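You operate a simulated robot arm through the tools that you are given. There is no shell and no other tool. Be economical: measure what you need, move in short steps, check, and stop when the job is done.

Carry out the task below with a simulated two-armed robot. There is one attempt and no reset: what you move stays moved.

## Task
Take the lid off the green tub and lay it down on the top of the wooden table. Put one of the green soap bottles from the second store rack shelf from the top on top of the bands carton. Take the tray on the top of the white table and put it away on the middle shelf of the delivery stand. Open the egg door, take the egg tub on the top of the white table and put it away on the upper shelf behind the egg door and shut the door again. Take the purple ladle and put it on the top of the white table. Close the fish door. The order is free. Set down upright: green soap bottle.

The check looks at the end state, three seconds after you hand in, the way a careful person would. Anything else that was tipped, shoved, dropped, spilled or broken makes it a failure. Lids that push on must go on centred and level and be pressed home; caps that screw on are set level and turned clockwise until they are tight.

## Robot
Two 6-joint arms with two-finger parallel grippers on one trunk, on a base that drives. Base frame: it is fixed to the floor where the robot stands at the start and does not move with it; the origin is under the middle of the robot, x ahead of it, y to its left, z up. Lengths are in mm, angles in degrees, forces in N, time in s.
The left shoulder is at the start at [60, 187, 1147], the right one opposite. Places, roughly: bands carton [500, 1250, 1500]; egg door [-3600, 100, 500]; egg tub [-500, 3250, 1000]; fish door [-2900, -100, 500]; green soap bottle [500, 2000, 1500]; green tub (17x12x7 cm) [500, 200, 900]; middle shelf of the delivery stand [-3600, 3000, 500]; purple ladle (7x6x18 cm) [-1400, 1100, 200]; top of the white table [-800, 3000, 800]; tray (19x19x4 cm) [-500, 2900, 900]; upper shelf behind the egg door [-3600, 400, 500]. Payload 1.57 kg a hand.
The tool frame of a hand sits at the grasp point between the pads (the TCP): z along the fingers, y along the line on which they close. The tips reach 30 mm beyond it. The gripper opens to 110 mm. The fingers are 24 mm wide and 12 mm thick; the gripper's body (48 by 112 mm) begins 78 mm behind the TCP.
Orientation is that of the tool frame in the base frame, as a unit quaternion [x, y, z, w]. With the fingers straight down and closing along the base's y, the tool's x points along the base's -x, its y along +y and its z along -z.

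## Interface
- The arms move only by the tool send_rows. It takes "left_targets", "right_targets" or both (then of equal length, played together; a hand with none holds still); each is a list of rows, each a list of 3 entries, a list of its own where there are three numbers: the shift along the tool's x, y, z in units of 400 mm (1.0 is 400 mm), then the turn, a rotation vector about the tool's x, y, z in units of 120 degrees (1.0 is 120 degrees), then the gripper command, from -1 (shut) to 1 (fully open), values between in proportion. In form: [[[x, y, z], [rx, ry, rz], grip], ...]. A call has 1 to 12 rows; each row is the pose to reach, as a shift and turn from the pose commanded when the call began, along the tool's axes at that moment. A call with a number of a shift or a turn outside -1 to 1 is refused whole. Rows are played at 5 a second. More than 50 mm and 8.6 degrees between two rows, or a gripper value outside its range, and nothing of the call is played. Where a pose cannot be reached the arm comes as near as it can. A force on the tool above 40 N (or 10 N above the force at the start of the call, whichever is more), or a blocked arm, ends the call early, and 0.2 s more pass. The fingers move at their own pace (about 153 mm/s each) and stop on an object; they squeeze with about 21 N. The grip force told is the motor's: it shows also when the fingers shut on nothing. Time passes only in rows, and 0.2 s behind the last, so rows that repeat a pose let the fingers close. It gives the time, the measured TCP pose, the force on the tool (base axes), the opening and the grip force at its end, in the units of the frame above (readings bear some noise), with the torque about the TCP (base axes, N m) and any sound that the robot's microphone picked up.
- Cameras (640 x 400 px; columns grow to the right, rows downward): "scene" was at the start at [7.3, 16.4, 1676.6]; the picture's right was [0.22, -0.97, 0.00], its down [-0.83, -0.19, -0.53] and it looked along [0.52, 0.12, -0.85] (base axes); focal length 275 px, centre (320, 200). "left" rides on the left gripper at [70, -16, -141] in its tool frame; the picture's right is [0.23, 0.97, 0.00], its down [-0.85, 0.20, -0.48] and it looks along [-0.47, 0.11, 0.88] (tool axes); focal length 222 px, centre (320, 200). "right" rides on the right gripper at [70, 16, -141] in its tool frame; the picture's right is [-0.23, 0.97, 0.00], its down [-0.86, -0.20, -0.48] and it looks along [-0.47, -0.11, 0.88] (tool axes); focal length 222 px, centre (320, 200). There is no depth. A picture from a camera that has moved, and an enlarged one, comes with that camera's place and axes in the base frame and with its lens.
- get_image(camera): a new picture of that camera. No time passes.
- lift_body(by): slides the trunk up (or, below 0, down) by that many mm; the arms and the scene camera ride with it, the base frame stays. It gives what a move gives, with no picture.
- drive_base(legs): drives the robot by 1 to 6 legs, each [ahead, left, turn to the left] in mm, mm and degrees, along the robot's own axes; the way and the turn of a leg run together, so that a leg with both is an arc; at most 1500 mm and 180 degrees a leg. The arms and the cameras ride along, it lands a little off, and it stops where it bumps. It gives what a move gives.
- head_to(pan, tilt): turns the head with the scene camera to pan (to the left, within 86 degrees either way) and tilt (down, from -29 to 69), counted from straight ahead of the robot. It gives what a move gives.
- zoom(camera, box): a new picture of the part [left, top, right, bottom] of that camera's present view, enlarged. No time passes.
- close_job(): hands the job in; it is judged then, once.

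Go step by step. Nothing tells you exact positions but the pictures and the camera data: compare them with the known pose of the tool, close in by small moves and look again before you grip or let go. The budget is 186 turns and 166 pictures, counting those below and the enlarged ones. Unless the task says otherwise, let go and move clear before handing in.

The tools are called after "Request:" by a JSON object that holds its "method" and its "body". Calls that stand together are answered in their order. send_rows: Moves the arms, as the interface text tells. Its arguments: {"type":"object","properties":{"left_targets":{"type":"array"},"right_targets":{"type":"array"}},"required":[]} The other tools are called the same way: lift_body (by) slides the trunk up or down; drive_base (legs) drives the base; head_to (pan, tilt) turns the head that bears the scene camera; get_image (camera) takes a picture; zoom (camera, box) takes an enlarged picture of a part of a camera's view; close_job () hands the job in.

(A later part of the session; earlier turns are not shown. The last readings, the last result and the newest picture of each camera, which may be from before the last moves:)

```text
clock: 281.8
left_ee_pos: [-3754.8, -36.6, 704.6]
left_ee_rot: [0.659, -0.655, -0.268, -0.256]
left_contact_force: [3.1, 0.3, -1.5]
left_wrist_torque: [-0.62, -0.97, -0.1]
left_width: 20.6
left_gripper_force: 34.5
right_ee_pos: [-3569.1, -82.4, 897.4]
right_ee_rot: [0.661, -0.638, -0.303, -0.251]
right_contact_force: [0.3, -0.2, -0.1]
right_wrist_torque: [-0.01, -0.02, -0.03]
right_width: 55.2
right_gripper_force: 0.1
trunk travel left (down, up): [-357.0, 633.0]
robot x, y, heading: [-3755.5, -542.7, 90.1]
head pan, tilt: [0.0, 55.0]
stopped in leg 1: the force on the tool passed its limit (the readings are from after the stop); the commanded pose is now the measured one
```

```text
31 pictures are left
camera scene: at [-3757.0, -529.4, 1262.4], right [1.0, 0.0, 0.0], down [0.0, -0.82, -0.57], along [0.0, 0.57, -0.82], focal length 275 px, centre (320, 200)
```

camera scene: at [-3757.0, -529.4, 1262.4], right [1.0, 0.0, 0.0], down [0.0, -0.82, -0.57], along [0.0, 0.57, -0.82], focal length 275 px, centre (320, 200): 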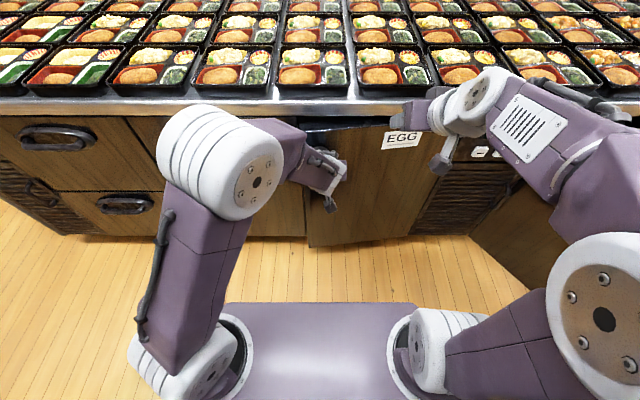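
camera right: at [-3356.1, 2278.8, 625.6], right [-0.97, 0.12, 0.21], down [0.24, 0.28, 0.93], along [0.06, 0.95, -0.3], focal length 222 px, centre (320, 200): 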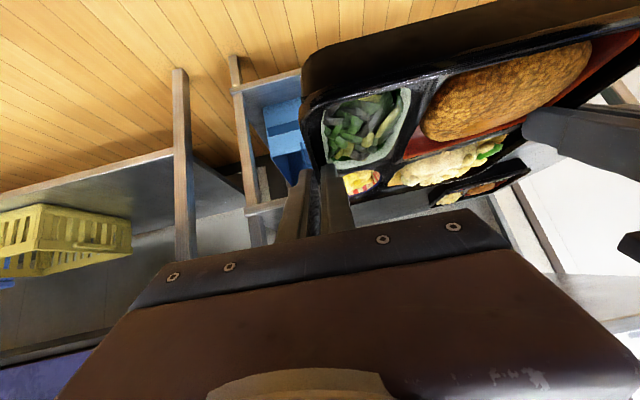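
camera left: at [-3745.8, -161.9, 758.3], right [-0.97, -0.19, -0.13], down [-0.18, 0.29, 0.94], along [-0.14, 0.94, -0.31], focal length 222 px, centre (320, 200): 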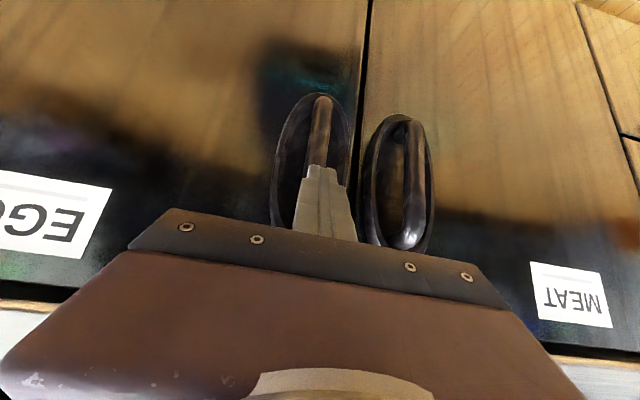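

The door is unlatched and ajar. A bin behind limits backing up, so continue pulling with the arm along the door's arc while rotating the hand with it.

Request:
{"method": "send_rows", "body": {"left_targets": [[[0.035, -0.012, -0.034], [-0.0168, 0.0003, -0.0177], -1], [[0.069, -0.027, -0.067], [-0.0335, 0.0007, -0.0353], -1], [[0.102, -0.044, -0.099], [-0.0503, 0.001, -0.053], -1], [[0.134, -0.062, -0.129], [-0.067, 0.0013, -0.0707], -1], [[0.165, -0.081, -0.158], [-0.0838, 0.0017, -0.0883], -1], [[0.194, -0.102, -0.186], [-0.1005, 0.002, -0.106], -1]]}}

Request:
{"method": "get_image", "body": {"camera": "scene"}}

```text
clock: 283.2
left_ee_pos: [-3710.6, -143.0, 703.5]
left_ee_rot: [0.751, -0.546, -0.304, -0.212]
left_contact_force: [18.6, 10.6, -3.1]
left_wrist_torque: [0.19, -1.2, -0.17]
left_width: 20.4
left_gripper_force: 33.8
right_ee_pos: [-3566.1, -82.7, 898.2]
right_ee_rot: [0.661, -0.639, -0.303, -0.25]
right_contact_force: [-0.5, 0.3, 0.0]
right_wrist_torque: [-0.01, -0.02, 0.01]
right_width: 54.9
right_gripper_force: 0.1
trunk travel left (down, up): [-357.0, 633.0]
robot x, y, heading: [-3759.9, -543.7, 90.2]
head pan, tilt: [0.0, 55.0]
```

```text
30 pictures are left
camera scene: at [-3754.1, -528.4, 1262.5], right [1.0, 0.0, 0.0], down [0.0, -0.82, -0.57], along [0.0, 0.57, -0.82], focal length 275 px, centre (320, 200)
```

scene: 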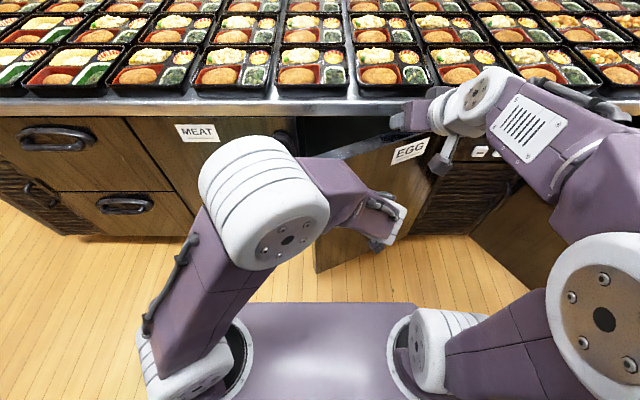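

The door follows well, now ~30° open. Continue another 15° the same way.

Request:
{"method": "send_rows", "body": {"left_targets": [[[0.035, -0.013, -0.034], [-0.0172, 0.0004, -0.0181], -1], [[0.069, -0.028, -0.067], [-0.0344, 0.0008, -0.0362], -1], [[0.103, -0.044, -0.099], [-0.0516, 0.0012, -0.0543], -1], [[0.135, -0.062, -0.13], [-0.0688, 0.0016, -0.0724], -1], [[0.1675, -0.081, -0.1605], [-0.086, 0.002, -0.0905], -1]]}}

Request:
{"method": "get_image", "body": {"camera": "scene"}}

```text
clock: 284.4
left_ee_pos: [-3650.1, -219.6, 703.3]
left_ee_rot: [0.815, -0.445, -0.33, -0.172]
left_contact_force: [24.7, 21.7, 14.8]
left_wrist_torque: [0.73, -1.29, -0.21]
left_width: 20.5
left_gripper_force: 33.8
right_ee_pos: [-3566.9, -82.2, 897.1]
right_ee_rot: [0.661, -0.638, -0.304, -0.25]
right_contact_force: [0.6, 0.6, 0.3]
right_wrist_torque: [0.02, -0.01, 0.03]
right_width: 54.9
right_gripper_force: 0.0
trunk travel left (down, up): [-357.0, 633.0]
robot x, y, heading: [-3754.4, -542.9, 89.9]
head pan, tilt: [0.0, 55.0]
```

```text
29 pictures are left
camera scene: at [-3753.9, -528.3, 1262.6], right [1.0, 0.0, 0.0], down [0.0, -0.82, -0.57], along [0.0, 0.57, -0.82], focal length 275 px, centre (320, 200)
```

scene: 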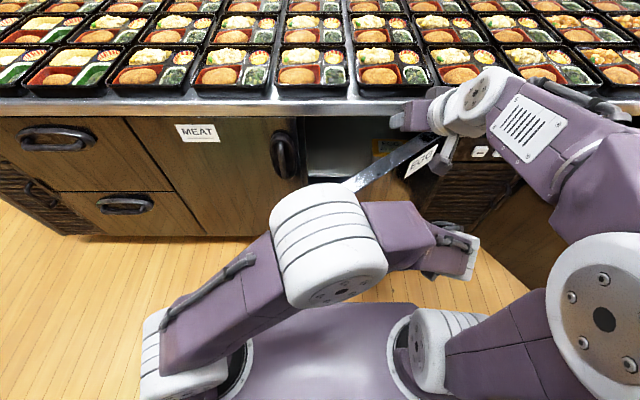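

Door ~45° open. Try another 10° with the arm.

Request:
{"method": "send_rows", "body": {"left_targets": [[[0.036, -0.013, -0.035], [-0.019, 0.0004, -0.02], -1], [[0.071, -0.027, -0.07], [-0.038, 0.0008, -0.04], -1], [[0.106, -0.041, -0.104], [-0.057, 0.0012, -0.06], -1]]}}

```text
clock: 285.2
left_ee_pos: [-3605.7, -259.2, 704.2]
left_ee_rot: [0.851, -0.372, -0.343, -0.141]
left_contact_force: [17.4, 21.9, -4.5]
left_wrist_torque: [1.57, -0.23, -0.07]
left_width: 20.3
left_gripper_force: 34.7
right_ee_pos: [-3565.0, -81.5, 895.7]
right_ee_rot: [0.661, -0.639, -0.304, -0.249]
right_contact_force: [1.2, 0.1, -0.1]
right_wrist_torque: [-0.01, 0.01, 0.04]
right_width: 55.0
right_gripper_force: 0.1
trunk travel left (down, up): [-357.0, 633.0]
robot x, y, heading: [-3758.7, -543.4, 90.1]
head pan, tilt: [0.0, 55.0]
```

Request:
{"method": "send_rows", "body": {"left_targets": [[[0.035, -0.0125, -0.0335], [-0.017, 0.0004, -0.018], -1], [[0.069, -0.026, -0.066], [-0.035, 0.0008, -0.036], -1], [[0.103, -0.041, -0.099], [-0.052, 0.0012, -0.054], -1], [[0.135, -0.056, -0.13], [-0.069, 0.0015, -0.0725], -1]]}}

Request:
{"method": "get_image", "body": {"camera": "scene"}}

```text
clock: 286.1
left_ee_pos: [-3555.3, -291.1, 707.2]
left_ee_rot: [0.886, -0.291, -0.348, -0.102]
left_contact_force: [-1.2, -0.7, -9.1]
left_wrist_torque: [1.18, -0.4, 0.18]
left_width: 20.3
left_gripper_force: 33.7
left hand out of reach, approached as far as the arm can: row 4
right_ee_pos: [-3568.6, -82.4, 898.6]
right_ee_rot: [0.661, -0.638, -0.304, -0.251]
right_contact_force: [-0.3, 0.2, 0.1]
right_wrist_torque: [-0.01, 0.0, 0.02]
right_width: 55.1
right_gripper_force: 0.0
trunk travel left (down, up): [-357.0, 633.0]
robot x, y, heading: [-3754.7, -542.9, 90.2]
head pan, tilt: [0.0, 55.0]
stopped in row 4 (left hand): the force on the tool passed its limit (the readings are from after the stop); the commanded pose is now the measured one
```

```text
28 pictures are left
camera scene: at [-3756.5, -529.3, 1262.5], right [1.0, 0.0, 0.0], down [0.0, -0.82, -0.57], along [0.0, 0.57, -0.82], focal length 275 px, centre (320, 200)
```

scene: 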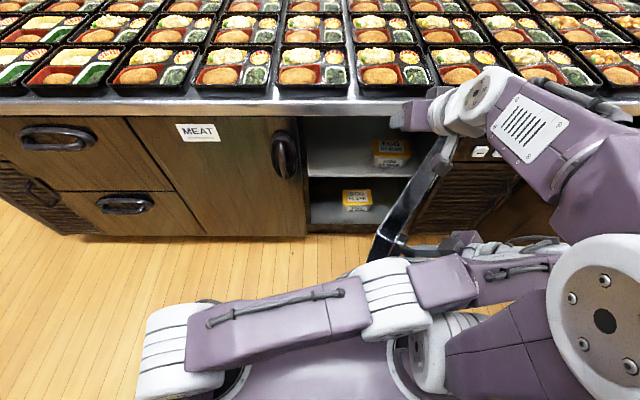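

Door ≈60° open; its top is at z≈735. Release the handle, retract, raise, and bring the left hand round to the inner side (over the door top) to push the door wider.

Request:
{"method": "send_rows", "body": {"left_targets": [[[0, 0, 0], [0, 0, 0], 0], [[0, 0, 0], [0, 0, 0], 0], [[0, 0, -0.0875], [0, 0, 0], 0], [[0, 0, -0.175], [0, 0, 0], 0]]}}

Request:
{"method": "lift_body", "body": {"by": 160}}

Request:
{"method": "send_rows", "body": {"left_targets": [[[-0.0816, -0.006, 0.0746], [0.0434, -0.0014, 0.0475], -1], [[-0.163, -0.012, 0.149], [0.0869, -0.0029, 0.095], -1], [[-0.245, -0.018, 0.224], [0.1303, -0.0043, 0.1425], -1], [[-0.326, -0.024, 0.298], [0.1737, -0.0057, 0.19], -1], [[-0.408, -0.03, 0.373], [0.2171, -0.0071, 0.2376], -1], [[-0.489, -0.036, 0.447], [0.2606, -0.0086, 0.2851], -1], [[-0.571, -0.042, 0.522], [0.304, -0.01, 0.3326], -1]]}}

Request:
{"method": "get_image", "body": {"camera": "scene"}}

```text
clock: 287.1
left_ee_pos: [-3561.3, -306.1, 742.7]
left_ee_rot: [0.89, -0.277, -0.349, -0.098]
left_contact_force: [-0.1, 0.0, -1.0]
left_wrist_torque: [0.04, 0.02, 0.0]
left_width: 54.9
left_gripper_force: 0.0
left hand out of reach, approached as far as the arm can: row 3, 4
right_ee_pos: [-3569.1, -83.4, 900.3]
right_ee_rot: [0.661, -0.637, -0.305, -0.253]
right_contact_force: [0.0, 0.4, 0.1]
right_wrist_torque: [-0.02, 0.01, -0.01]
right_width: 55.0
right_gripper_force: 0.1
trunk travel left (down, up): [-357.0, 633.0]
robot x, y, heading: [-3755.5, -544.4, 90.0]
head pan, tilt: [0.0, 55.0]
```

```text
clock: 288.9
left_ee_pos: [-3561.0, -306.4, 903.7]
left_ee_rot: [0.89, -0.277, -0.347, -0.097]
left_contact_force: [-0.2, -0.6, 0.7]
left_wrist_torque: [0.0, 0.0, 0.01]
left_width: 55.2
left_gripper_force: 0.1
right_ee_pos: [-3568.2, -82.6, 1060.0]
right_ee_rot: [0.66, -0.638, -0.305, -0.253]
right_contact_force: [0.3, -0.1, 0.0]
right_wrist_torque: [-0.01, 0.04, 0.0]
right_width: 55.1
right_gripper_force: 0.1
trunk travel left (down, up): [-517.0, 473.0]
robot x, y, heading: [-3760.7, -542.7, 90.1]
head pan, tilt: [0.0, 55.0]
```

```text
clock: 290.5
left_ee_pos: [-3797.0, -123.3, 904.3]
left_ee_rot: [-0.656, 0.663, 0.261, 0.249]
left_contact_force: [-0.3, -0.3, 0.2]
left_wrist_torque: [0.03, -0.01, 0.01]
left_width: 0.1
left_gripper_force: 21.0
right_ee_pos: [-3569.4, -82.2, 1060.1]
right_ee_rot: [0.661, -0.638, -0.304, -0.252]
right_contact_force: [0.1, 0.2, 0.9]
right_wrist_torque: [0.03, 0.01, 0.01]
right_width: 54.9
right_gripper_force: 0.1
trunk travel left (down, up): [-517.0, 473.0]
robot x, y, heading: [-3757.8, -542.6, 90.0]
head pan, tilt: [0.0, 55.0]
```

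```text
27 pictures are left
camera scene: at [-3758.4, -529.7, 1422.4], right [1.0, 0.0, 0.0], down [0.0, -0.82, -0.57], along [0.0, 0.57, -0.82], focal length 275 px, centre (320, 200)
```

scene: 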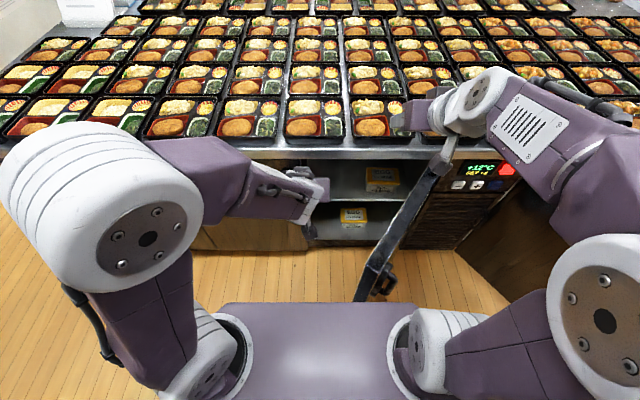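

The robot's own base would block the door's swing from here, so I'll push it from the west: drive left, turn to face east, and push the inner face near its free edge with the closed left fingers.

Request:
{"method": "drive_base", "body": {"legs": [[0, 590, 0], [0, 0, -90], [0, 195, 0]]}}

Request:
{"method": "lift_body", "body": {"by": -215}}

Request:
{"method": "drive_base", "body": {"legs": [[320, 0, 0]]}}

Request:
{"method": "head_to", "body": {"pan": 10, "tilt": 50}}

Request:
{"method": "get_image", "body": {"camera": "scene"}}

```text
clock: 298.8
left_ee_pos: [-3920.8, -307.1, 903.9]
left_ee_rot: [0.001, 0.932, 0.011, 0.363]
left_contact_force: [-0.1, 1.5, 0.0]
left_wrist_torque: [0.01, -0.02, -0.04]
left_width: 0.3
left_gripper_force: 21.2
right_ee_pos: [-3878.9, -532.3, 1058.4]
right_ee_rot: [-0.02, 0.918, 0.038, 0.393]
right_contact_force: [-0.3, 0.1, 0.9]
right_wrist_torque: [-0.02, 0.02, -0.02]
right_width: 55.2
right_gripper_force: 0.0
trunk travel left (down, up): [-517.0, 473.0]
robot x, y, heading: [-4341.3, -346.0, 0.5]
head pan, tilt: [0.0, 55.0]
```

```text
clock: 301.1
left_ee_pos: [-3920.7, -307.4, 689.9]
left_ee_rot: [0.001, 0.932, 0.01, 0.362]
left_contact_force: [-0.4, 0.1, -0.1]
left_wrist_torque: [-0.02, 0.01, -0.01]
left_width: 0.0
left_gripper_force: 21.0
right_ee_pos: [-3879.0, -533.0, 844.9]
right_ee_rot: [-0.019, 0.918, 0.039, 0.394]
right_contact_force: [-0.5, 0.3, 0.5]
right_wrist_torque: [0.02, -0.01, 0.02]
right_width: 55.3
right_gripper_force: 0.0
trunk travel left (down, up): [-302.0, 688.0]
robot x, y, heading: [-4341.1, -347.0, 0.4]
head pan, tilt: [0.0, 55.0]
```

```text
clock: 303.0
left_ee_pos: [-3653.9, -310.6, 687.6]
left_ee_rot: [0.007, 0.933, 0.001, 0.359]
left_contact_force: [-1.6, -2.4, -1.2]
left_wrist_torque: [-0.06, 0.06, -0.05]
left_width: 0.2
left_gripper_force: 20.7
right_ee_pos: [-3608.8, -529.6, 843.2]
right_ee_rot: [-0.021, 0.918, 0.04, 0.394]
right_contact_force: [-0.3, -0.2, -0.3]
right_wrist_torque: [0.0, 0.0, -0.02]
right_width: 55.2
right_gripper_force: 0.1
trunk travel left (down, up): [-302.0, 688.0]
robot x, y, heading: [-4069.8, -345.1, 0.5]
head pan, tilt: [0.0, 55.0]
stopped in leg 1: the force on the tool passed its limit (the readings are from after the stop); the commanded pose is now the measured one
```

```text
clock: 303.7
left_ee_pos: [-3654.3, -310.3, 689.5]
left_ee_rot: [0.006, 0.933, 0.003, 0.359]
left_contact_force: [-2.1, -3.1, -1.3]
left_wrist_torque: [-0.01, 0.08, -0.11]
left_width: 0.0
left_gripper_force: 21.2
right_ee_pos: [-3608.2, -527.2, 843.3]
right_ee_rot: [-0.021, 0.918, 0.039, 0.393]
right_contact_force: [-0.3, 0.2, 0.1]
right_wrist_torque: [0.01, -0.02, -0.02]
right_width: 55.1
right_gripper_force: 0.1
trunk travel left (down, up): [-302.0, 688.0]
robot x, y, heading: [-4068.9, -342.9, 0.6]
head pan, tilt: [10.0, 50.0]
```

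```text
26 pictures are left
camera scene: at [-4055.5, -331.4, 1213.9], right [0.19, -0.98, 0.0], down [-0.75, -0.14, -0.64], along [0.63, 0.12, -0.77], focal length 275 px, centre (320, 200)
```

scene: 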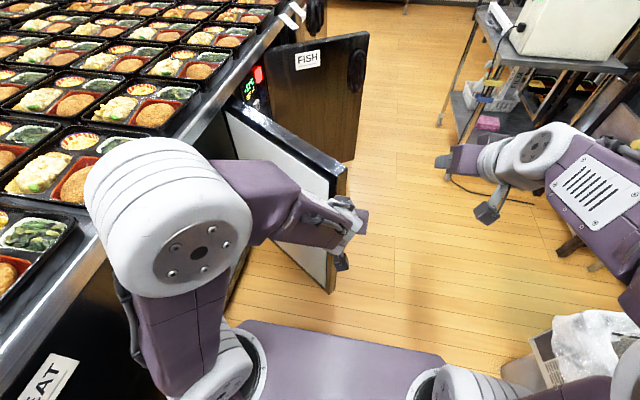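

The hand met the door's very edge. Back off 60 mm, shift the hand 90 mm toward the hinge side and push again.

Request:
{"method": "drive_base", "body": {"legs": [[-60, 0, 0]]}}

Request:
{"method": "send_rows", "body": {"left_targets": [[[0, 0.08, 0], [0, 0, 0], -1], [[0, 0.16, 0], [0, 0, 0], -1], [[0, 0.24, 0], [0, 0, 0], -1]]}}

Request:
{"method": "drive_base", "body": {"legs": [[120, 0, 0]]}}

Request:
{"method": "get_image", "body": {"camera": "scene"}}

```text
clock: 304.7
left_ee_pos: [-3716.1, -310.2, 688.7]
left_ee_rot: [0.006, 0.933, 0.002, 0.36]
left_contact_force: [0.0, -0.5, -0.2]
left_wrist_torque: [0.0, 0.0, 0.01]
left_width: 0.0
left_gripper_force: 21.3
right_ee_pos: [-3668.3, -528.3, 846.3]
right_ee_rot: [-0.023, 0.918, 0.04, 0.395]
right_contact_force: [-0.2, 0.0, -0.3]
right_wrist_torque: [-0.01, 0.0, -0.01]
right_width: 54.8
right_gripper_force: 0.0
trunk travel left (down, up): [-302.0, 688.0]
robot x, y, heading: [-4135.0, -349.4, 1.0]
head pan, tilt: [10.0, 50.0]
```

```text
clock: 305.5
left_ee_pos: [-3714.2, -213.3, 688.1]
left_ee_rot: [0.007, 0.933, 0.001, 0.359]
left_contact_force: [-0.5, 0.2, 0.0]
left_wrist_torque: [0.0, 0.01, -0.03]
left_width: 0.3
left_gripper_force: 20.6
right_ee_pos: [-3668.4, -528.0, 844.6]
right_ee_rot: [-0.022, 0.918, 0.039, 0.393]
right_contact_force: [0.2, 0.1, -0.2]
right_wrist_torque: [0.0, 0.01, 0.02]
right_width: 55.0
right_gripper_force: 0.0
trunk travel left (down, up): [-302.0, 688.0]
robot x, y, heading: [-4132.0, -342.5, 0.5]
head pan, tilt: [10.0, 50.0]
```

```text
clock: 306.7
left_ee_pos: [-3591.2, -212.4, 688.7]
left_ee_rot: [0.006, 0.934, 0.002, 0.358]
left_contact_force: [0.4, -0.4, -0.1]
left_wrist_torque: [0.0, 0.0, 0.05]
left_width: 0.0
left_gripper_force: 21.3
right_ee_pos: [-3547.1, -527.8, 843.7]
right_ee_rot: [-0.022, 0.919, 0.04, 0.393]
right_contact_force: [0.4, 0.1, -0.5]
right_wrist_torque: [0.01, 0.01, -0.01]
right_width: 54.7
right_gripper_force: 0.1
trunk travel left (down, up): [-302.0, 688.0]
robot x, y, heading: [-4012.1, -343.4, 0.5]
head pan, tilt: [10.0, 50.0]
```

```text
25 pictures are left
camera scene: at [-3993.8, -330.1, 1213.9], right [0.19, -0.98, 0.0], down [-0.75, -0.14, -0.64], along [0.63, 0.12, -0.77], focal length 275 px, centre (320, 200)
```

scene: 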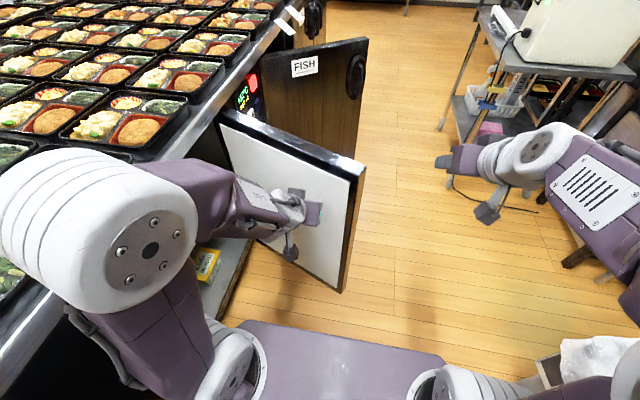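

The hand now faces the inner side of the door. Push 140 mm east.

Request:
{"method": "drive_base", "body": {"legs": [[140, 0, 0]]}}

Request:
{"method": "get_image", "body": {"camera": "scene"}}

```text
clock: 308.1
left_ee_pos: [-3450.2, -210.4, 689.0]
left_ee_rot: [0.006, 0.933, 0.002, 0.359]
left_contact_force: [0.0, -0.5, 0.0]
left_wrist_torque: [-0.01, 0.03, 0.01]
left_width: 0.0
left_gripper_force: 20.6
right_ee_pos: [-3405.8, -525.5, 844.0]
right_ee_rot: [-0.021, 0.918, 0.039, 0.393]
right_contact_force: [-0.3, -0.2, -0.1]
right_wrist_torque: [-0.01, 0.02, 0.0]
right_width: 55.1
right_gripper_force: 0.1
trunk travel left (down, up): [-302.0, 688.0]
robot x, y, heading: [-3871.1, -341.3, 0.9]
head pan, tilt: [10.0, 50.0]
```

```text
24 pictures are left
camera scene: at [-3852.7, -328.3, 1213.9], right [0.19, -0.98, 0.0], down [-0.75, -0.14, -0.64], along [0.63, 0.12, -0.77], focal length 275 px, centre (320, 200)
```

scene: 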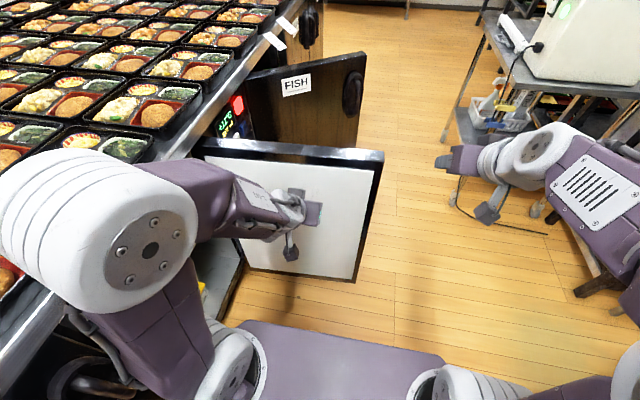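

Nearly 90°. Push another 70 mm, then back away. Then fetch the egg tub.

Request:
{"method": "drive_base", "body": {"legs": [[70, 0, 0]]}}

Request:
{"method": "drive_base", "body": {"legs": [[-500, 0, 0]]}}

Request:
{"method": "lift_body", "body": {"by": 350}}

Request:
{"method": "get_image", "body": {"camera": "scene"}}

```text
clock: 309.1
left_ee_pos: [-3398.8, -211.0, 688.0]
left_ee_rot: [0.007, 0.934, 0.0, 0.357]
left_contact_force: [-6.9, -0.4, 6.3]
left_wrist_torque: [0.04, -0.05, 0.07]
left_width: 0.0
left_gripper_force: 20.8
right_ee_pos: [-3351.6, -524.0, 844.9]
right_ee_rot: [-0.022, 0.918, 0.04, 0.393]
right_contact_force: [0.5, 1.1, -0.1]
right_wrist_torque: [0.01, 0.0, -0.03]
right_width: 54.9
right_gripper_force: 0.0
trunk travel left (down, up): [-302.0, 688.0]
robot x, y, heading: [-3816.9, -345.0, 0.8]
head pan, tilt: [10.0, 50.0]
stopped in leg 1: the force on the tool passed its limit (the readings are from after the stop); the commanded pose is now the measured one
```

```text
clock: 312.0
left_ee_pos: [-3900.6, -216.3, 688.5]
left_ee_rot: [0.006, 0.934, 0.0, 0.356]
left_contact_force: [-0.2, 0.4, -0.1]
left_wrist_torque: [0.01, -0.02, 0.01]
left_width: 0.3
left_gripper_force: 21.2
right_ee_pos: [-3853.5, -531.4, 843.1]
right_ee_rot: [-0.023, 0.919, 0.041, 0.392]
right_contact_force: [-0.2, 0.2, 0.6]
right_wrist_torque: [0.01, 0.01, -0.01]
right_width: 55.4
right_gripper_force: 0.1
trunk travel left (down, up): [-302.0, 688.0]
robot x, y, heading: [-4315.6, -349.8, 1.0]
head pan, tilt: [10.0, 50.0]
```

```text
clock: 315.5
left_ee_pos: [-3899.4, -217.4, 1037.2]
left_ee_rot: [0.005, 0.935, 0.001, 0.356]
left_contact_force: [-0.2, 0.2, 0.5]
left_wrist_torque: [0.02, -0.01, 0.01]
left_width: 0.3
left_gripper_force: 20.9
right_ee_pos: [-3852.1, -530.8, 1192.9]
right_ee_rot: [-0.023, 0.919, 0.041, 0.392]
right_contact_force: [-0.3, 0.6, -1.0]
right_wrist_torque: [-0.02, 0.03, 0.01]
right_width: 55.2
right_gripper_force: 0.1
trunk travel left (down, up): [-652.0, 338.0]
robot x, y, heading: [-4315.4, -345.9, 1.0]
head pan, tilt: [10.0, 50.0]
```

```text
23 pictures are left
camera scene: at [-4300.1, -334.8, 1563.9], right [0.19, -0.98, 0.0], down [-0.75, -0.15, -0.64], along [0.63, 0.12, -0.77], focal length 275 px, centre (320, 200)
```

scene: 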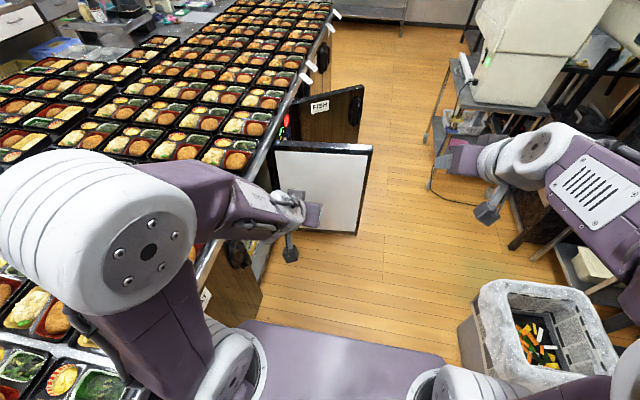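

The egg door stands open about 95°. Now drive back round to the white table for the egg tub.

Request:
{"method": "drive_base", "body": {"legs": [[-1210, 0, -1], [0, 1500, 0], [0, 830, 0], [1500, 0, 0], [1500, 0, 0], [1500, 0, 0]]}}

Request:
{"method": "send_rows", "body": {"right_targets": [[[0, 0, 0], [0, 0, 0.0682], 0], [[0, 0, 0], [0, 0, 0.1364], 0], [[0, 0, 0], [0, 0, 0.2045], 0], [[0, 0, 0], [0, 0, 0.2727], 0], [[0, 0, 0], [0, 0, 0.3409], 0], [[0, 0, 0], [0, 0, 0.4091], 0], [[0, 0, 0], [0, 0, 0.4773], 0], [[0, 0, 0], [0, 0, 0.5455], 0], [[0, 0, 0], [0, 0, 0.6136], 0], [[0, 0, 0], [0, 0, 0.6818], 0], [[0, 0, 0], [0, 0, 0.75], 0]]}}

Request:
{"method": "send_rows", "body": {"right_targets": [[[0, 0, 0], [0, 0, 0.0682], 0], [[0, 0, 0], [0, 0, 0.1364], 0], [[0, 0, 0], [0, 0, 0.2045], 0], [[0, 0, 0], [0, 0, 0.2727], 0], [[0, 0, 0], [0, 0, 0.3409], 0], [[0, 0, 0], [0, 0, 0.4091], 0], [[0, 0, 0], [0, 0, 0.4773], 0], [[0, 0, 0], [0, 0, 0.5455], 0], [[0, 0, 0], [0, 0, 0.6136], 0], [[0, 0, 0], [0, 0, 0.6818], 0], [[0, 0, 0], [0, 0, 0.75], 0]]}}

```text
clock: 353.7
left_ee_pos: [-682.9, 2151.5, 1036.7]
left_ee_rot: [0.008, 0.934, 0.0, 0.356]
left_contact_force: [-0.6, -0.7, 0.2]
left_wrist_torque: [0.03, 0.04, -0.01]
left_width: 0.0
left_gripper_force: 20.7
right_ee_pos: [-636.6, 1837.6, 1194.1]
right_ee_rot: [-0.021, 0.919, 0.04, 0.392]
right_contact_force: [0.3, 0.0, 0.0]
right_wrist_torque: [0.0, -0.01, 0.02]
right_width: 55.0
right_gripper_force: 0.0
trunk travel left (down, up): [-652.0, 338.0]
robot x, y, heading: [-1098.5, 2021.5, 0.6]
head pan, tilt: [10.0, 50.0]
```

```text
clock: 356.1
left_ee_pos: [-683.0, 2151.2, 1036.5]
left_ee_rot: [0.009, 0.935, -0.001, 0.356]
left_contact_force: [0.1, -0.2, 1.4]
left_wrist_torque: [0.03, 0.03, 0.01]
left_width: 0.0
left_gripper_force: 20.8
right_ee_pos: [-635.5, 1837.5, 1194.3]
right_ee_rot: [0.636, 0.663, 0.305, 0.25]
right_contact_force: [0.2, 0.0, 0.1]
right_wrist_torque: [-0.03, -0.01, 0.0]
right_width: 55.1
right_gripper_force: 0.1
trunk travel left (down, up): [-652.0, 338.0]
robot x, y, heading: [-1099.4, 2024.3, 0.7]
head pan, tilt: [10.0, 50.0]
```

```text
clock: 358.5
left_ee_pos: [-683.9, 2153.1, 1037.1]
left_ee_rot: [0.007, 0.935, 0.0, 0.356]
left_contact_force: [-1.0, 0.3, 0.6]
left_wrist_torque: [0.01, 0.0, -0.01]
left_width: 0.1
left_gripper_force: 21.2
right_ee_pos: [-635.6, 1837.8, 1192.7]
right_ee_rot: [0.919, 0.019, 0.392, -0.04]
right_contact_force: [-0.2, -0.6, -0.2]
right_wrist_torque: [-0.02, -0.02, -0.02]
right_width: 55.3
right_gripper_force: 0.1
trunk travel left (down, up): [-652.0, 338.0]
robot x, y, heading: [-1102.3, 2022.7, 0.5]
head pan, tilt: [10.0, 50.0]
```

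Pose the right hand: pitched 22° down, yawed 16° left to match the tub; then turn to the table.

Request:
{"method": "send_rows", "body": {"right_targets": [[[-0.026, 0.02, 0.089], [0.0118, 0.0295, -0.0132], 1], [[-0.051, 0.041, 0.179], [0.0236, 0.059, -0.0263], 1], [[-0.077, 0.061, 0.268], [0.0354, 0.0885, -0.0395], 1], [[-0.102, 0.081, 0.358], [0.0471, 0.118, -0.0527], 1], [[-0.128, 0.102, 0.447], [0.0589, 0.1475, -0.0658], 1], [[-0.153, 0.122, 0.5365], [0.0707, 0.177, -0.079], 1]]}}

Request:
{"method": "drive_base", "body": {"legs": [[0, 0, 89.5], [200, -364, 0]]}}

Request:
{"method": "head_to", "body": {"pan": -10, "tilt": 45}}

Request:
{"method": "get_image", "body": {"camera": "scene"}}

```text
clock: 359.9
left_ee_pos: [-682.3, 2151.1, 1037.2]
left_ee_rot: [0.008, 0.935, 0.0, 0.355]
left_contact_force: [0.9, 0.2, -0.1]
left_wrist_torque: [0.0, 0.0, 0.01]
left_width: 0.0
left_gripper_force: 21.3
right_ee_pos: [-516.1, 1804.1, 998.7]
right_ee_rot: [0.821, 0.117, 0.554, -0.078]
right_contact_force: [0.6, -0.3, 0.5]
right_wrist_torque: [-0.01, 0.0, 0.04]
right_width: 110.0
right_gripper_force: 0.0
trunk travel left (down, up): [-652.0, 338.0]
robot x, y, heading: [-1101.3, 2021.4, 0.6]
head pan, tilt: [10.0, 50.0]
```

```text
clock: 366.4
left_ee_pos: [-885.9, 2648.8, 1037.3]
left_ee_rot: [0.666, -0.655, -0.256, -0.248]
left_contact_force: [-0.4, 0.4, -0.1]
left_wrist_torque: [0.02, -0.01, 0.02]
left_width: 0.0
left_gripper_force: 21.5
right_ee_pos: [-545.2, 2825.1, 998.9]
right_ee_rot: [0.488, 0.671, 0.33, -0.451]
right_contact_force: [-0.5, 1.1, 0.5]
right_wrist_torque: [-0.03, 0.02, 0.05]
right_width: 109.9
right_gripper_force: 0.1
trunk travel left (down, up): [-652.0, 338.0]
robot x, y, heading: [-740.4, 2234.7, 92.4]
head pan, tilt: [10.0, 50.0]
```

```text
clock: 367.2
left_ee_pos: [-885.4, 2648.9, 1037.2]
left_ee_rot: [0.666, -0.656, -0.255, -0.247]
left_contact_force: [0.4, 0.6, 0.4]
left_wrist_torque: [-0.01, -0.01, 0.0]
left_width: 0.0
left_gripper_force: 21.0
right_ee_pos: [-544.0, 2826.1, 999.5]
right_ee_rot: [0.487, 0.671, 0.33, -0.452]
right_contact_force: [0.1, 0.5, 0.2]
right_wrist_torque: [0.02, 0.01, -0.02]
right_width: 109.8
right_gripper_force: 0.1
trunk travel left (down, up): [-652.0, 338.0]
robot x, y, heading: [-739.0, 2238.8, 92.7]
head pan, tilt: [-10.0, 45.0]
```

```text
22 pictures are left
camera scene: at [-729.1, 2259.1, 1570.9], right [0.99, -0.13, 0.0], down [-0.09, -0.7, -0.71], along [0.09, 0.7, -0.71], focal length 275 px, centre (320, 200)
```

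scene: 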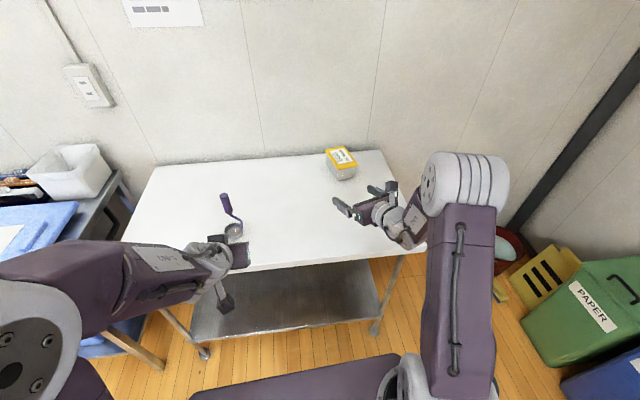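

Hand pose reached. First move the left hand away from the ladle, then drive nearer and look through the right camera.

Request:
{"method": "send_rows", "body": {"left_targets": [[[0, -0.11, 0], [0, 0, 0], -1], [[0, -0.22, 0], [0, 0, 0], -1], [[0, -0.33, 0], [0, 0, 0], -1]]}}

Request:
{"method": "drive_base", "body": {"legs": [[150, -52, 0]]}}

Request:
{"method": "lift_body", "body": {"by": -60}}

Request:
{"method": "get_image", "body": {"camera": "right"}}

Request:
{"method": "zoom", "body": {"camera": "scene", "box": [220, 100, 420, 260]}}

```text
clock: 368.0
left_ee_pos: [-752.1, 2650.6, 1035.9]
left_ee_rot: [0.665, -0.656, -0.256, -0.248]
left_contact_force: [0.5, 0.6, -0.3]
left_wrist_torque: [0.0, -0.02, 0.0]
left_width: 0.0
left_gripper_force: 20.5
right_ee_pos: [-544.5, 2825.4, 998.6]
right_ee_rot: [0.487, 0.671, 0.329, -0.452]
right_contact_force: [0.2, 0.3, -0.1]
right_wrist_torque: [0.0, -0.01, 0.03]
right_width: 109.9
right_gripper_force: 0.1
trunk travel left (down, up): [-652.0, 338.0]
robot x, y, heading: [-741.5, 2239.4, 92.4]
head pan, tilt: [-10.0, 45.0]
```

```text
clock: 369.4
left_ee_pos: [-709.0, 2802.8, 1036.4]
left_ee_rot: [0.666, -0.656, -0.255, -0.247]
left_contact_force: [0.1, -0.1, 0.5]
left_wrist_torque: [0.0, -0.02, -0.02]
left_width: 0.0
left_gripper_force: 21.4
right_ee_pos: [-498.2, 2979.7, 999.9]
right_ee_rot: [0.487, 0.671, 0.33, -0.452]
right_contact_force: [-1.0, 0.3, 0.1]
right_wrist_torque: [-0.02, 0.0, 0.01]
right_width: 110.0
right_gripper_force: 0.2
trunk travel left (down, up): [-652.0, 338.0]
robot x, y, heading: [-696.1, 2391.6, 92.5]
head pan, tilt: [-10.0, 45.0]
```

```text
clock: 370.4
left_ee_pos: [-708.7, 2803.8, 975.1]
left_ee_rot: [0.665, -0.656, -0.255, -0.248]
left_contact_force: [-0.7, -0.2, 0.3]
left_wrist_torque: [0.0, 0.05, 0.0]
left_width: 0.1
left_gripper_force: 20.8
right_ee_pos: [-497.8, 2979.1, 939.7]
right_ee_rot: [0.487, 0.67, 0.331, -0.453]
right_contact_force: [0.9, -0.5, 0.3]
right_wrist_torque: [0.0, 0.02, 0.03]
right_width: 109.9
right_gripper_force: 0.0
trunk travel left (down, up): [-592.0, 398.0]
robot x, y, heading: [-695.7, 2388.9, 92.5]
head pan, tilt: [-10.0, 45.0]
```

```text
21 pictures are left
camera right: at [-450.1, 2884.6, 1057.3], right [0.95, 0.22, -0.21], down [0.05, -0.79, -0.61], along [-0.3, 0.58, -0.76], focal length 222 px, centre (320, 200)
```

right: 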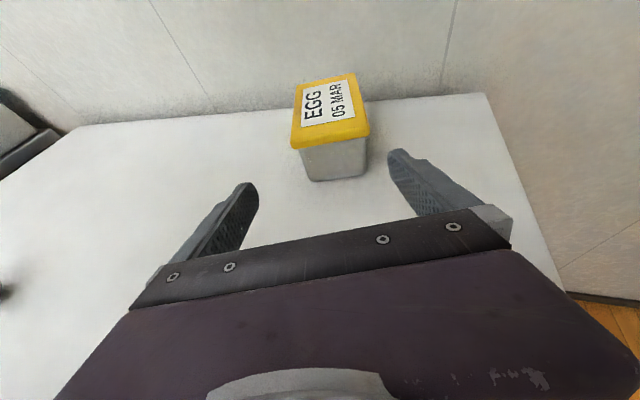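

```text
2.50 times, centred on (320, 180) of scene
camera zoom: at [-682.9, 2412.7, 1510.9], right [0.99, -0.13, 0.0], down [-0.09, -0.7, -0.71], along [0.09, 0.7, -0.71], focal length 688 px, centre (320, 250)
```

zoom: 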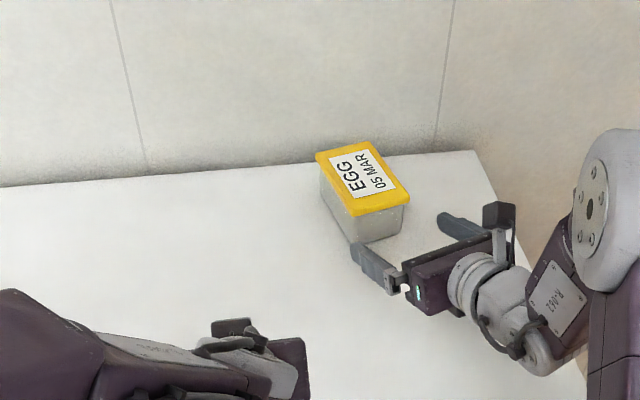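

Tub: near lid edge mid ≈ (−518, 3080), lid top 907, axis tilted ~11°. Lower to z≈885 and drive in 122 mm.

Request:
{"method": "lift_body", "body": {"by": -54}}

Request:
{"method": "drive_base", "body": {"legs": [[120, 18, 0]]}}

Request:
{"method": "get_image", "body": {"camera": "right"}}

```text
clock: 371.4
left_ee_pos: [-707.5, 2804.0, 922.4]
left_ee_rot: [0.665, -0.656, -0.256, -0.248]
left_contact_force: [0.2, 0.5, -0.4]
left_wrist_torque: [0.01, 0.01, 0.03]
left_width: 0.0
left_gripper_force: 20.9
right_ee_pos: [-499.2, 2980.5, 884.8]
right_ee_rot: [0.488, 0.67, 0.33, -0.451]
right_contact_force: [-1.1, 0.0, 0.2]
right_wrist_torque: [0.0, -0.01, 0.02]
right_width: 109.8
right_gripper_force: 0.0
trunk travel left (down, up): [-538.0, 452.0]
robot x, y, heading: [-695.5, 2390.6, 92.7]
head pan, tilt: [-10.0, 45.0]
```

```text
clock: 372.6
left_ee_pos: [-731.7, 2921.3, 921.8]
left_ee_rot: [0.665, -0.656, -0.256, -0.248]
left_contact_force: [0.8, 0.0, -0.5]
left_wrist_torque: [-0.01, 0.01, 0.02]
left_width: 0.1
left_gripper_force: 21.0
right_ee_pos: [-520.1, 3095.4, 884.3]
right_ee_rot: [0.488, 0.67, 0.331, -0.452]
right_contact_force: [0.1, -0.1, -0.9]
right_wrist_torque: [0.0, 0.01, 0.05]
right_width: 110.1
right_gripper_force: 0.0
trunk travel left (down, up): [-538.0, 452.0]
robot x, y, heading: [-719.1, 2505.6, 92.8]
head pan, tilt: [-10.0, 45.0]
```

```text
19 pictures are left
camera right: at [-472.5, 3001.4, 1002.9], right [0.95, 0.22, -0.21], down [0.05, -0.79, -0.61], along [-0.3, 0.58, -0.76], focal length 222 px, centre (320, 200)
```

right: 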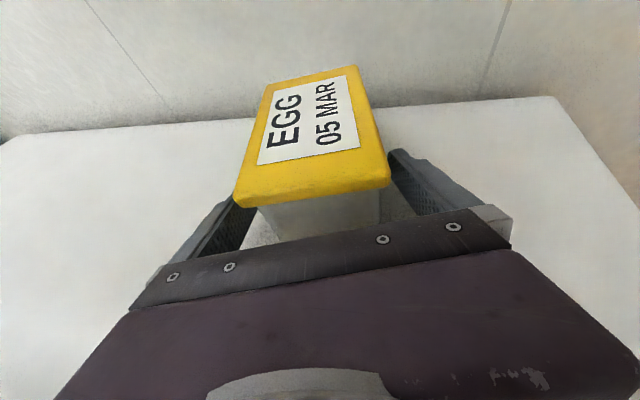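

Tub is between the fingers. Reach 18 mm further and close.

Request:
{"method": "send_rows", "body": {"right_targets": [[[0.008, 0, 0.022], [0, 0, 0], 1], [[0.017, 0, 0.045], [0, 0, 0], 1], [[0.017, 0, 0.045], [0, 0, 0], 0.5], [[0.017, 0, 0.045], [0, 0, 0], -0.5], [[0.017, 0, 0.045], [0, 0, 0], -1], [[0.017, 0, 0.045], [0, 0, 0], -1]]}}

Request:
{"method": "lift_body", "body": {"by": 40}}

Request:
{"method": "get_image", "body": {"camera": "right"}}

```text
clock: 374.0
left_ee_pos: [-731.3, 2921.1, 921.4]
left_ee_rot: [0.665, -0.657, -0.255, -0.248]
left_contact_force: [-0.6, -0.3, -0.7]
left_wrist_torque: [0.0, 0.02, -0.02]
left_width: 0.0
left_gripper_force: 21.3
right_ee_pos: [-527.3, 3113.3, 884.8]
right_ee_rot: [0.488, 0.67, 0.33, -0.451]
right_contact_force: [0.2, -0.5, 0.0]
right_wrist_torque: [0.03, -0.01, -0.04]
right_width: 85.3
right_gripper_force: 20.9
trunk travel left (down, up): [-538.0, 452.0]
robot x, y, heading: [-720.4, 2506.7, 92.5]
head pan, tilt: [-10.0, 45.0]
```

```text
clock: 374.9
left_ee_pos: [-731.5, 2921.6, 961.2]
left_ee_rot: [0.665, -0.657, -0.255, -0.248]
left_contact_force: [0.0, -0.1, 0.0]
left_wrist_torque: [0.05, -0.01, -0.01]
left_width: 0.0
left_gripper_force: 21.0
right_ee_pos: [-527.5, 3112.5, 925.2]
right_ee_rot: [0.487, 0.671, 0.329, -0.452]
right_contact_force: [0.6, 0.6, -3.8]
right_wrist_torque: [-0.08, 0.0, -0.01]
right_width: 84.9
right_gripper_force: 21.2
trunk travel left (down, up): [-578.0, 412.0]
robot x, y, heading: [-715.4, 2508.4, 92.6]
head pan, tilt: [-10.0, 45.0]
```

```text
18 pictures are left
camera right: at [-478.4, 3019.0, 1042.2], right [0.95, 0.22, -0.21], down [0.05, -0.79, -0.61], along [-0.3, 0.58, -0.76], focal length 222 px, centre (320, 200)
```

right: 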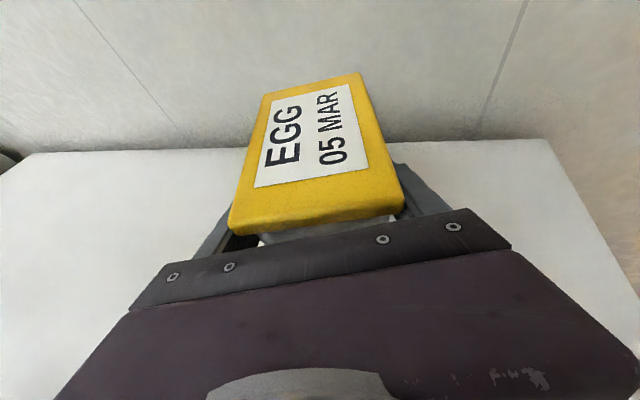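

Tub held. Raise it, tuck the left hand back, and drive round to the fridge keeping heading 90°.

Request:
{"method": "lift_body", "body": {"by": 180}}

Request:
{"method": "drive_base", "body": {"legs": [[-500, 0, -2.6], [0, 1500, 0], [0, 1500, 0], [0, 1500, 0], [0, 285, 0]]}}

Request:
{"method": "send_rows", "body": {"left_targets": [[[-0.03, 0, -0.1], [0, 0, 0], -1], [[-0.06, 0, -0.2], [0, 0, 0], -1], [[-0.09, 0, -0.3], [0, 0, 0], -1], [[-0.1175, 0, -0.4075], [0, 0, 0], -1]]}}

Request:
{"method": "drive_base", "body": {"legs": [[-1500, 0, 0], [-1040, 0, 0], [0, -1050, 0]]}}

```text
clock: 376.9
left_ee_pos: [-730.2, 2921.3, 1141.6]
left_ee_rot: [0.665, -0.656, -0.255, -0.249]
left_contact_force: [-1.1, -0.2, 0.6]
left_wrist_torque: [0.05, 0.0, -0.03]
left_width: 0.0
left_gripper_force: 21.0
right_ee_pos: [-526.8, 3113.6, 1104.6]
right_ee_rot: [0.488, 0.671, 0.33, -0.452]
right_contact_force: [-0.4, -0.5, -3.9]
right_wrist_torque: [-0.04, 0.01, 0.0]
right_width: 85.0
right_gripper_force: 21.5
trunk travel left (down, up): [-758.0, 232.0]
robot x, y, heading: [-719.3, 2511.6, 92.5]
head pan, tilt: [-10.0, 45.0]
```

```text
clock: 402.6
left_ee_pos: [-5534.4, 2363.7, 1142.0]
left_ee_rot: [0.665, -0.657, -0.256, -0.248]
left_contact_force: [-0.5, 0.2, -0.7]
left_wrist_torque: [0.03, -0.02, 0.02]
left_width: 0.0
left_gripper_force: 21.4
right_ee_pos: [-5329.4, 2554.6, 1103.5]
right_ee_rot: [0.488, 0.67, 0.329, -0.452]
right_contact_force: [-0.4, -0.1, -3.7]
right_wrist_torque: [-0.04, 0.0, 0.03]
right_width: 84.7
right_gripper_force: 21.0
trunk travel left (down, up): [-758.0, 232.0]
robot x, y, heading: [-5522.0, 1952.2, 92.3]
head pan, tilt: [-10.0, 45.0]
```

```text
clock: 403.6
left_ee_pos: [-5530.4, 2286.8, 1298.4]
left_ee_rot: [0.665, -0.658, -0.254, -0.248]
left_contact_force: [0.0, -0.7, 0.6]
left_wrist_torque: [-0.01, -0.03, -0.03]
left_width: 0.0
left_gripper_force: 21.5
right_ee_pos: [-5331.2, 2552.6, 1104.3]
right_ee_rot: [0.488, 0.67, 0.33, -0.451]
right_contact_force: [0.0, -0.3, -3.6]
right_wrist_torque: [-0.1, -0.02, 0.0]
right_width: 84.7
right_gripper_force: 20.6
trunk travel left (down, up): [-758.0, 232.0]
robot x, y, heading: [-5524.2, 1949.7, 92.5]
head pan, tilt: [-10.0, 45.0]
```

```text
clock: 421.2
left_ee_pos: [-4294.8, -152.1, 1296.6]
left_ee_rot: [0.682, -0.639, -0.262, -0.242]
left_contact_force: [0.0, 0.0, -0.2]
left_wrist_torque: [0.0, -0.01, -0.02]
left_width: 0.1
left_gripper_force: 21.3
right_ee_pos: [-4110.1, 123.2, 1104.1]
right_ee_rot: [0.471, 0.682, 0.319, -0.46]
right_contact_force: [0.1, 0.3, -2.2]
right_wrist_torque: [-0.04, 0.03, 0.01]
right_width: 84.9
right_gripper_force: 21.2
trunk travel left (down, up): [-758.0, 232.0]
robot x, y, heading: [-4271.6, -488.9, 95.4]
head pan, tilt: [-10.0, 45.0]
```

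A bin behind limits backing up, so I need a shorter arm stance. Test retracting the right hand 240 mm at this height, then lowering it.

Request:
{"method": "send_rows", "body": {"right_targets": [[[-0.035, -0.0353, -0.087], [0, 0, 0], -1], [[-0.07, -0.0706, -0.174], [0, 0, 0], -1], [[-0.105, -0.106, -0.261], [0, 0, 0], -1], [[-0.14, -0.141, -0.348], [0, 0, 0], -1], [[-0.174, -0.1765, -0.4345], [0, 0, 0], -1], [[-0.209, -0.212, -0.521], [0, 0, 0], -1]]}}

```text
clock: 422.6
left_ee_pos: [-4293.0, -152.6, 1297.2]
left_ee_rot: [0.681, -0.64, -0.262, -0.241]
left_contact_force: [-0.2, -0.3, -1.0]
left_wrist_torque: [0.02, 0.01, 0.04]
left_width: 0.0
left_gripper_force: 21.5
right_ee_pos: [-4055.2, -22.2, 1080.4]
right_ee_rot: [0.47, 0.682, 0.318, -0.461]
right_contact_force: [0.5, -0.4, -3.4]
right_wrist_torque: [-0.07, 0.03, 0.0]
right_width: 84.5
right_gripper_force: 20.7
right hand out of reach, approached as far as the arm can: row 3, 4, 5, 6
trunk travel left (down, up): [-758.0, 232.0]
robot x, y, heading: [-4271.6, -490.9, 94.9]
head pan, tilt: [-10.0, 45.0]
```

The short stance gives 450 mm ahead. Drive to X≈−3936, Y≈−605 and look.

Request:
{"method": "drive_base", "body": {"legs": [[-112, 0, -5], [0, -336, 0]]}}

Request:
{"method": "lift_body", "body": {"by": -250}}

Request:
{"method": "head_to", "body": {"pan": -15, "tilt": 45}}

Request:
{"method": "get_image", "body": {"camera": "scene"}}

```text
clock: 425.6
left_ee_pos: [-3920.4, -261.2, 1298.0]
left_ee_rot: [-0.653, 0.668, 0.25, 0.254]
left_contact_force: [0.2, -0.1, -0.1]
left_wrist_torque: [0.0, -0.02, -0.05]
left_width: 0.1
left_gripper_force: 21.6
right_ee_pos: [-3671.6, -151.3, 1081.2]
right_ee_rot: [0.499, 0.662, 0.337, -0.446]
right_contact_force: [0.0, -0.3, -3.0]
right_wrist_torque: [-0.05, -0.02, 0.01]
right_width: 84.7
right_gripper_force: 21.8
trunk travel left (down, up): [-758.0, 232.0]
robot x, y, heading: [-3923.8, -601.4, 90.1]
head pan, tilt: [-10.0, 45.0]
```

```text
clock: 428.2
left_ee_pos: [-3918.7, -261.0, 1047.7]
left_ee_rot: [-0.653, 0.669, 0.25, 0.253]
left_contact_force: [0.0, -0.1, -0.1]
left_wrist_torque: [0.0, -0.03, -0.02]
left_width: 0.1
left_gripper_force: 21.1
right_ee_pos: [-3669.8, -151.8, 831.9]
right_ee_rot: [0.5, 0.661, 0.338, -0.445]
right_contact_force: [0.7, -0.1, -2.8]
right_wrist_torque: [-0.04, -0.01, 0.03]
right_width: 84.4
right_gripper_force: 21.2
trunk travel left (down, up): [-508.0, 482.0]
robot x, y, heading: [-3926.4, -596.1, 90.6]
head pan, tilt: [-10.0, 45.0]
```

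```text
clock: 428.8
left_ee_pos: [-3918.9, -260.0, 1046.3]
left_ee_rot: [-0.654, 0.668, 0.251, 0.251]
left_contact_force: [-0.8, 0.1, 0.0]
left_wrist_torque: [0.0, 0.01, 0.0]
left_width: 0.0
left_gripper_force: 21.0
right_ee_pos: [-3669.9, -152.5, 829.9]
right_ee_rot: [0.5, 0.662, 0.337, -0.446]
right_contact_force: [-0.3, -0.4, -2.6]
right_wrist_torque: [-0.1, -0.01, 0.0]
right_width: 85.0
right_gripper_force: 20.5
trunk travel left (down, up): [-508.0, 482.0]
robot x, y, heading: [-3921.4, -598.9, 90.3]
head pan, tilt: [-15.0, 45.0]
```

```text
17 pictures are left
camera scene: at [-3902.3, -580.0, 1426.9], right [0.97, -0.25, 0.0], down [-0.18, -0.68, -0.71], along [0.18, 0.68, -0.71], focal length 275 px, centre (320, 200)
```

scene: 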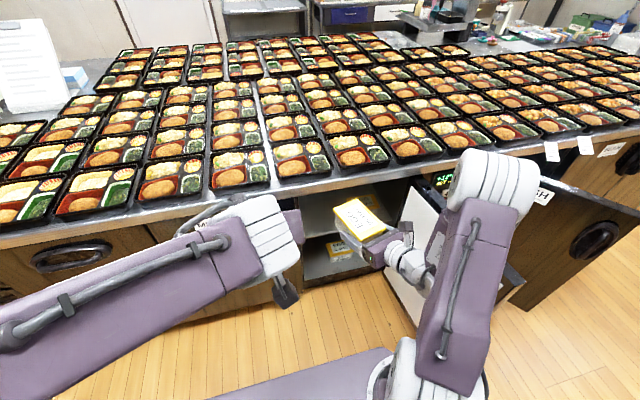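

The stance clears the door. Lower to TCP z≈592 in front of the opening and look through the right camera.

Request:
{"method": "lift_body", "body": {"by": -238}}

Request:
{"method": "get_image", "body": {"camera": "right"}}

Request:
{"method": "get_image", "body": {"camera": "scene"}}

```text
clock: 431.3
left_ee_pos: [-3918.6, -260.5, 808.9]
left_ee_rot: [-0.653, 0.668, 0.251, 0.253]
left_contact_force: [-0.1, -0.2, -0.3]
left_wrist_torque: [0.0, -0.01, -0.02]
left_width: 0.0
left_gripper_force: 21.1
right_ee_pos: [-3670.0, -152.9, 593.8]
right_ee_rot: [0.5, 0.661, 0.338, -0.445]
right_contact_force: [0.2, -0.1, -3.4]
right_wrist_torque: [-0.07, -0.04, -0.01]
right_width: 84.8
right_gripper_force: 20.9
trunk travel left (down, up): [-270.0, 720.0]
robot x, y, heading: [-3925.3, -599.2, 90.6]
head pan, tilt: [-15.0, 45.0]
```

```text
16 pictures are left
camera right: at [-3624.7, -247.3, 711.5], right [0.96, 0.18, -0.21], down [0.02, -0.79, -0.61], along [-0.28, 0.59, -0.76], focal length 222 px, centre (320, 200)
```

right: 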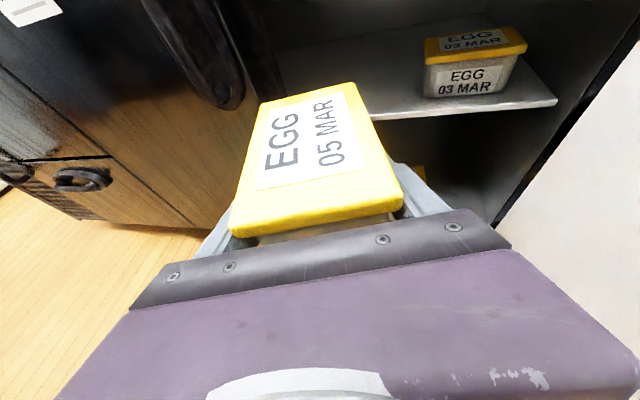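

```text
15 pictures are left
camera scene: at [-3902.3, -580.2, 1188.9], right [0.97, -0.25, 0.0], down [-0.18, -0.68, -0.71], along [0.18, 0.68, -0.71], focal length 275 px, centre (320, 200)
```

scene: 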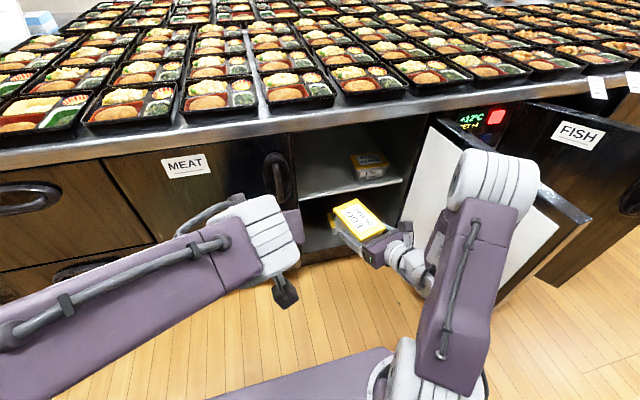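

Shelf front edge is at y≈125, z≈480; existing tub at x −3555…−3419, so I'll set mine at x≈−3675. First lift the left hand clear of the counter, then lower 48 mm.

Request:
{"method": "send_rows", "body": {"left_targets": [[[-0.05, 0, -0.1], [0, 0, 0], -1], [[-0.1, 0, -0.2], [0, 0, 0], -1], [[-0.15, 0, -0.3], [0, 0, 0], -1], [[-0.2, 0, -0.4], [0, 0, 0], -1], [[-0.24, 0, -0.48], [0, 0, 0], -1]]}}

Request:
{"method": "lift_body", "body": {"by": -48}}

```text
clock: 432.5
left_ee_pos: [-3916.7, -316.7, 1015.8]
left_ee_rot: [-0.653, 0.669, 0.25, 0.253]
left_contact_force: [0.1, -0.4, 0.3]
left_wrist_torque: [0.0, -0.01, -0.02]
left_width: 0.0
left_gripper_force: 21.3
right_ee_pos: [-3668.9, -151.8, 594.2]
right_ee_rot: [0.499, 0.662, 0.337, -0.446]
right_contact_force: [0.6, 0.2, -3.3]
right_wrist_torque: [-0.05, -0.03, 0.02]
right_width: 84.9
right_gripper_force: 21.2
trunk travel left (down, up): [-270.0, 720.0]
robot x, y, heading: [-3922.4, -603.5, 90.1]
head pan, tilt: [-15.0, 45.0]
```

```text
clock: 433.4
left_ee_pos: [-3919.5, -316.3, 966.8]
left_ee_rot: [-0.653, 0.668, 0.251, 0.252]
left_contact_force: [0.8, 0.1, 0.9]
left_wrist_torque: [-0.02, 0.02, -0.04]
left_width: 0.0
left_gripper_force: 21.0
right_ee_pos: [-3669.7, -151.9, 545.9]
right_ee_rot: [0.499, 0.662, 0.338, -0.446]
right_contact_force: [0.7, -0.1, -2.7]
right_wrist_torque: [-0.02, -0.02, 0.02]
right_width: 84.6
right_gripper_force: 21.0
trunk travel left (down, up): [-222.0, 768.0]
robot x, y, heading: [-3924.1, -603.1, 90.2]
head pan, tilt: [-15.0, 45.0]
```

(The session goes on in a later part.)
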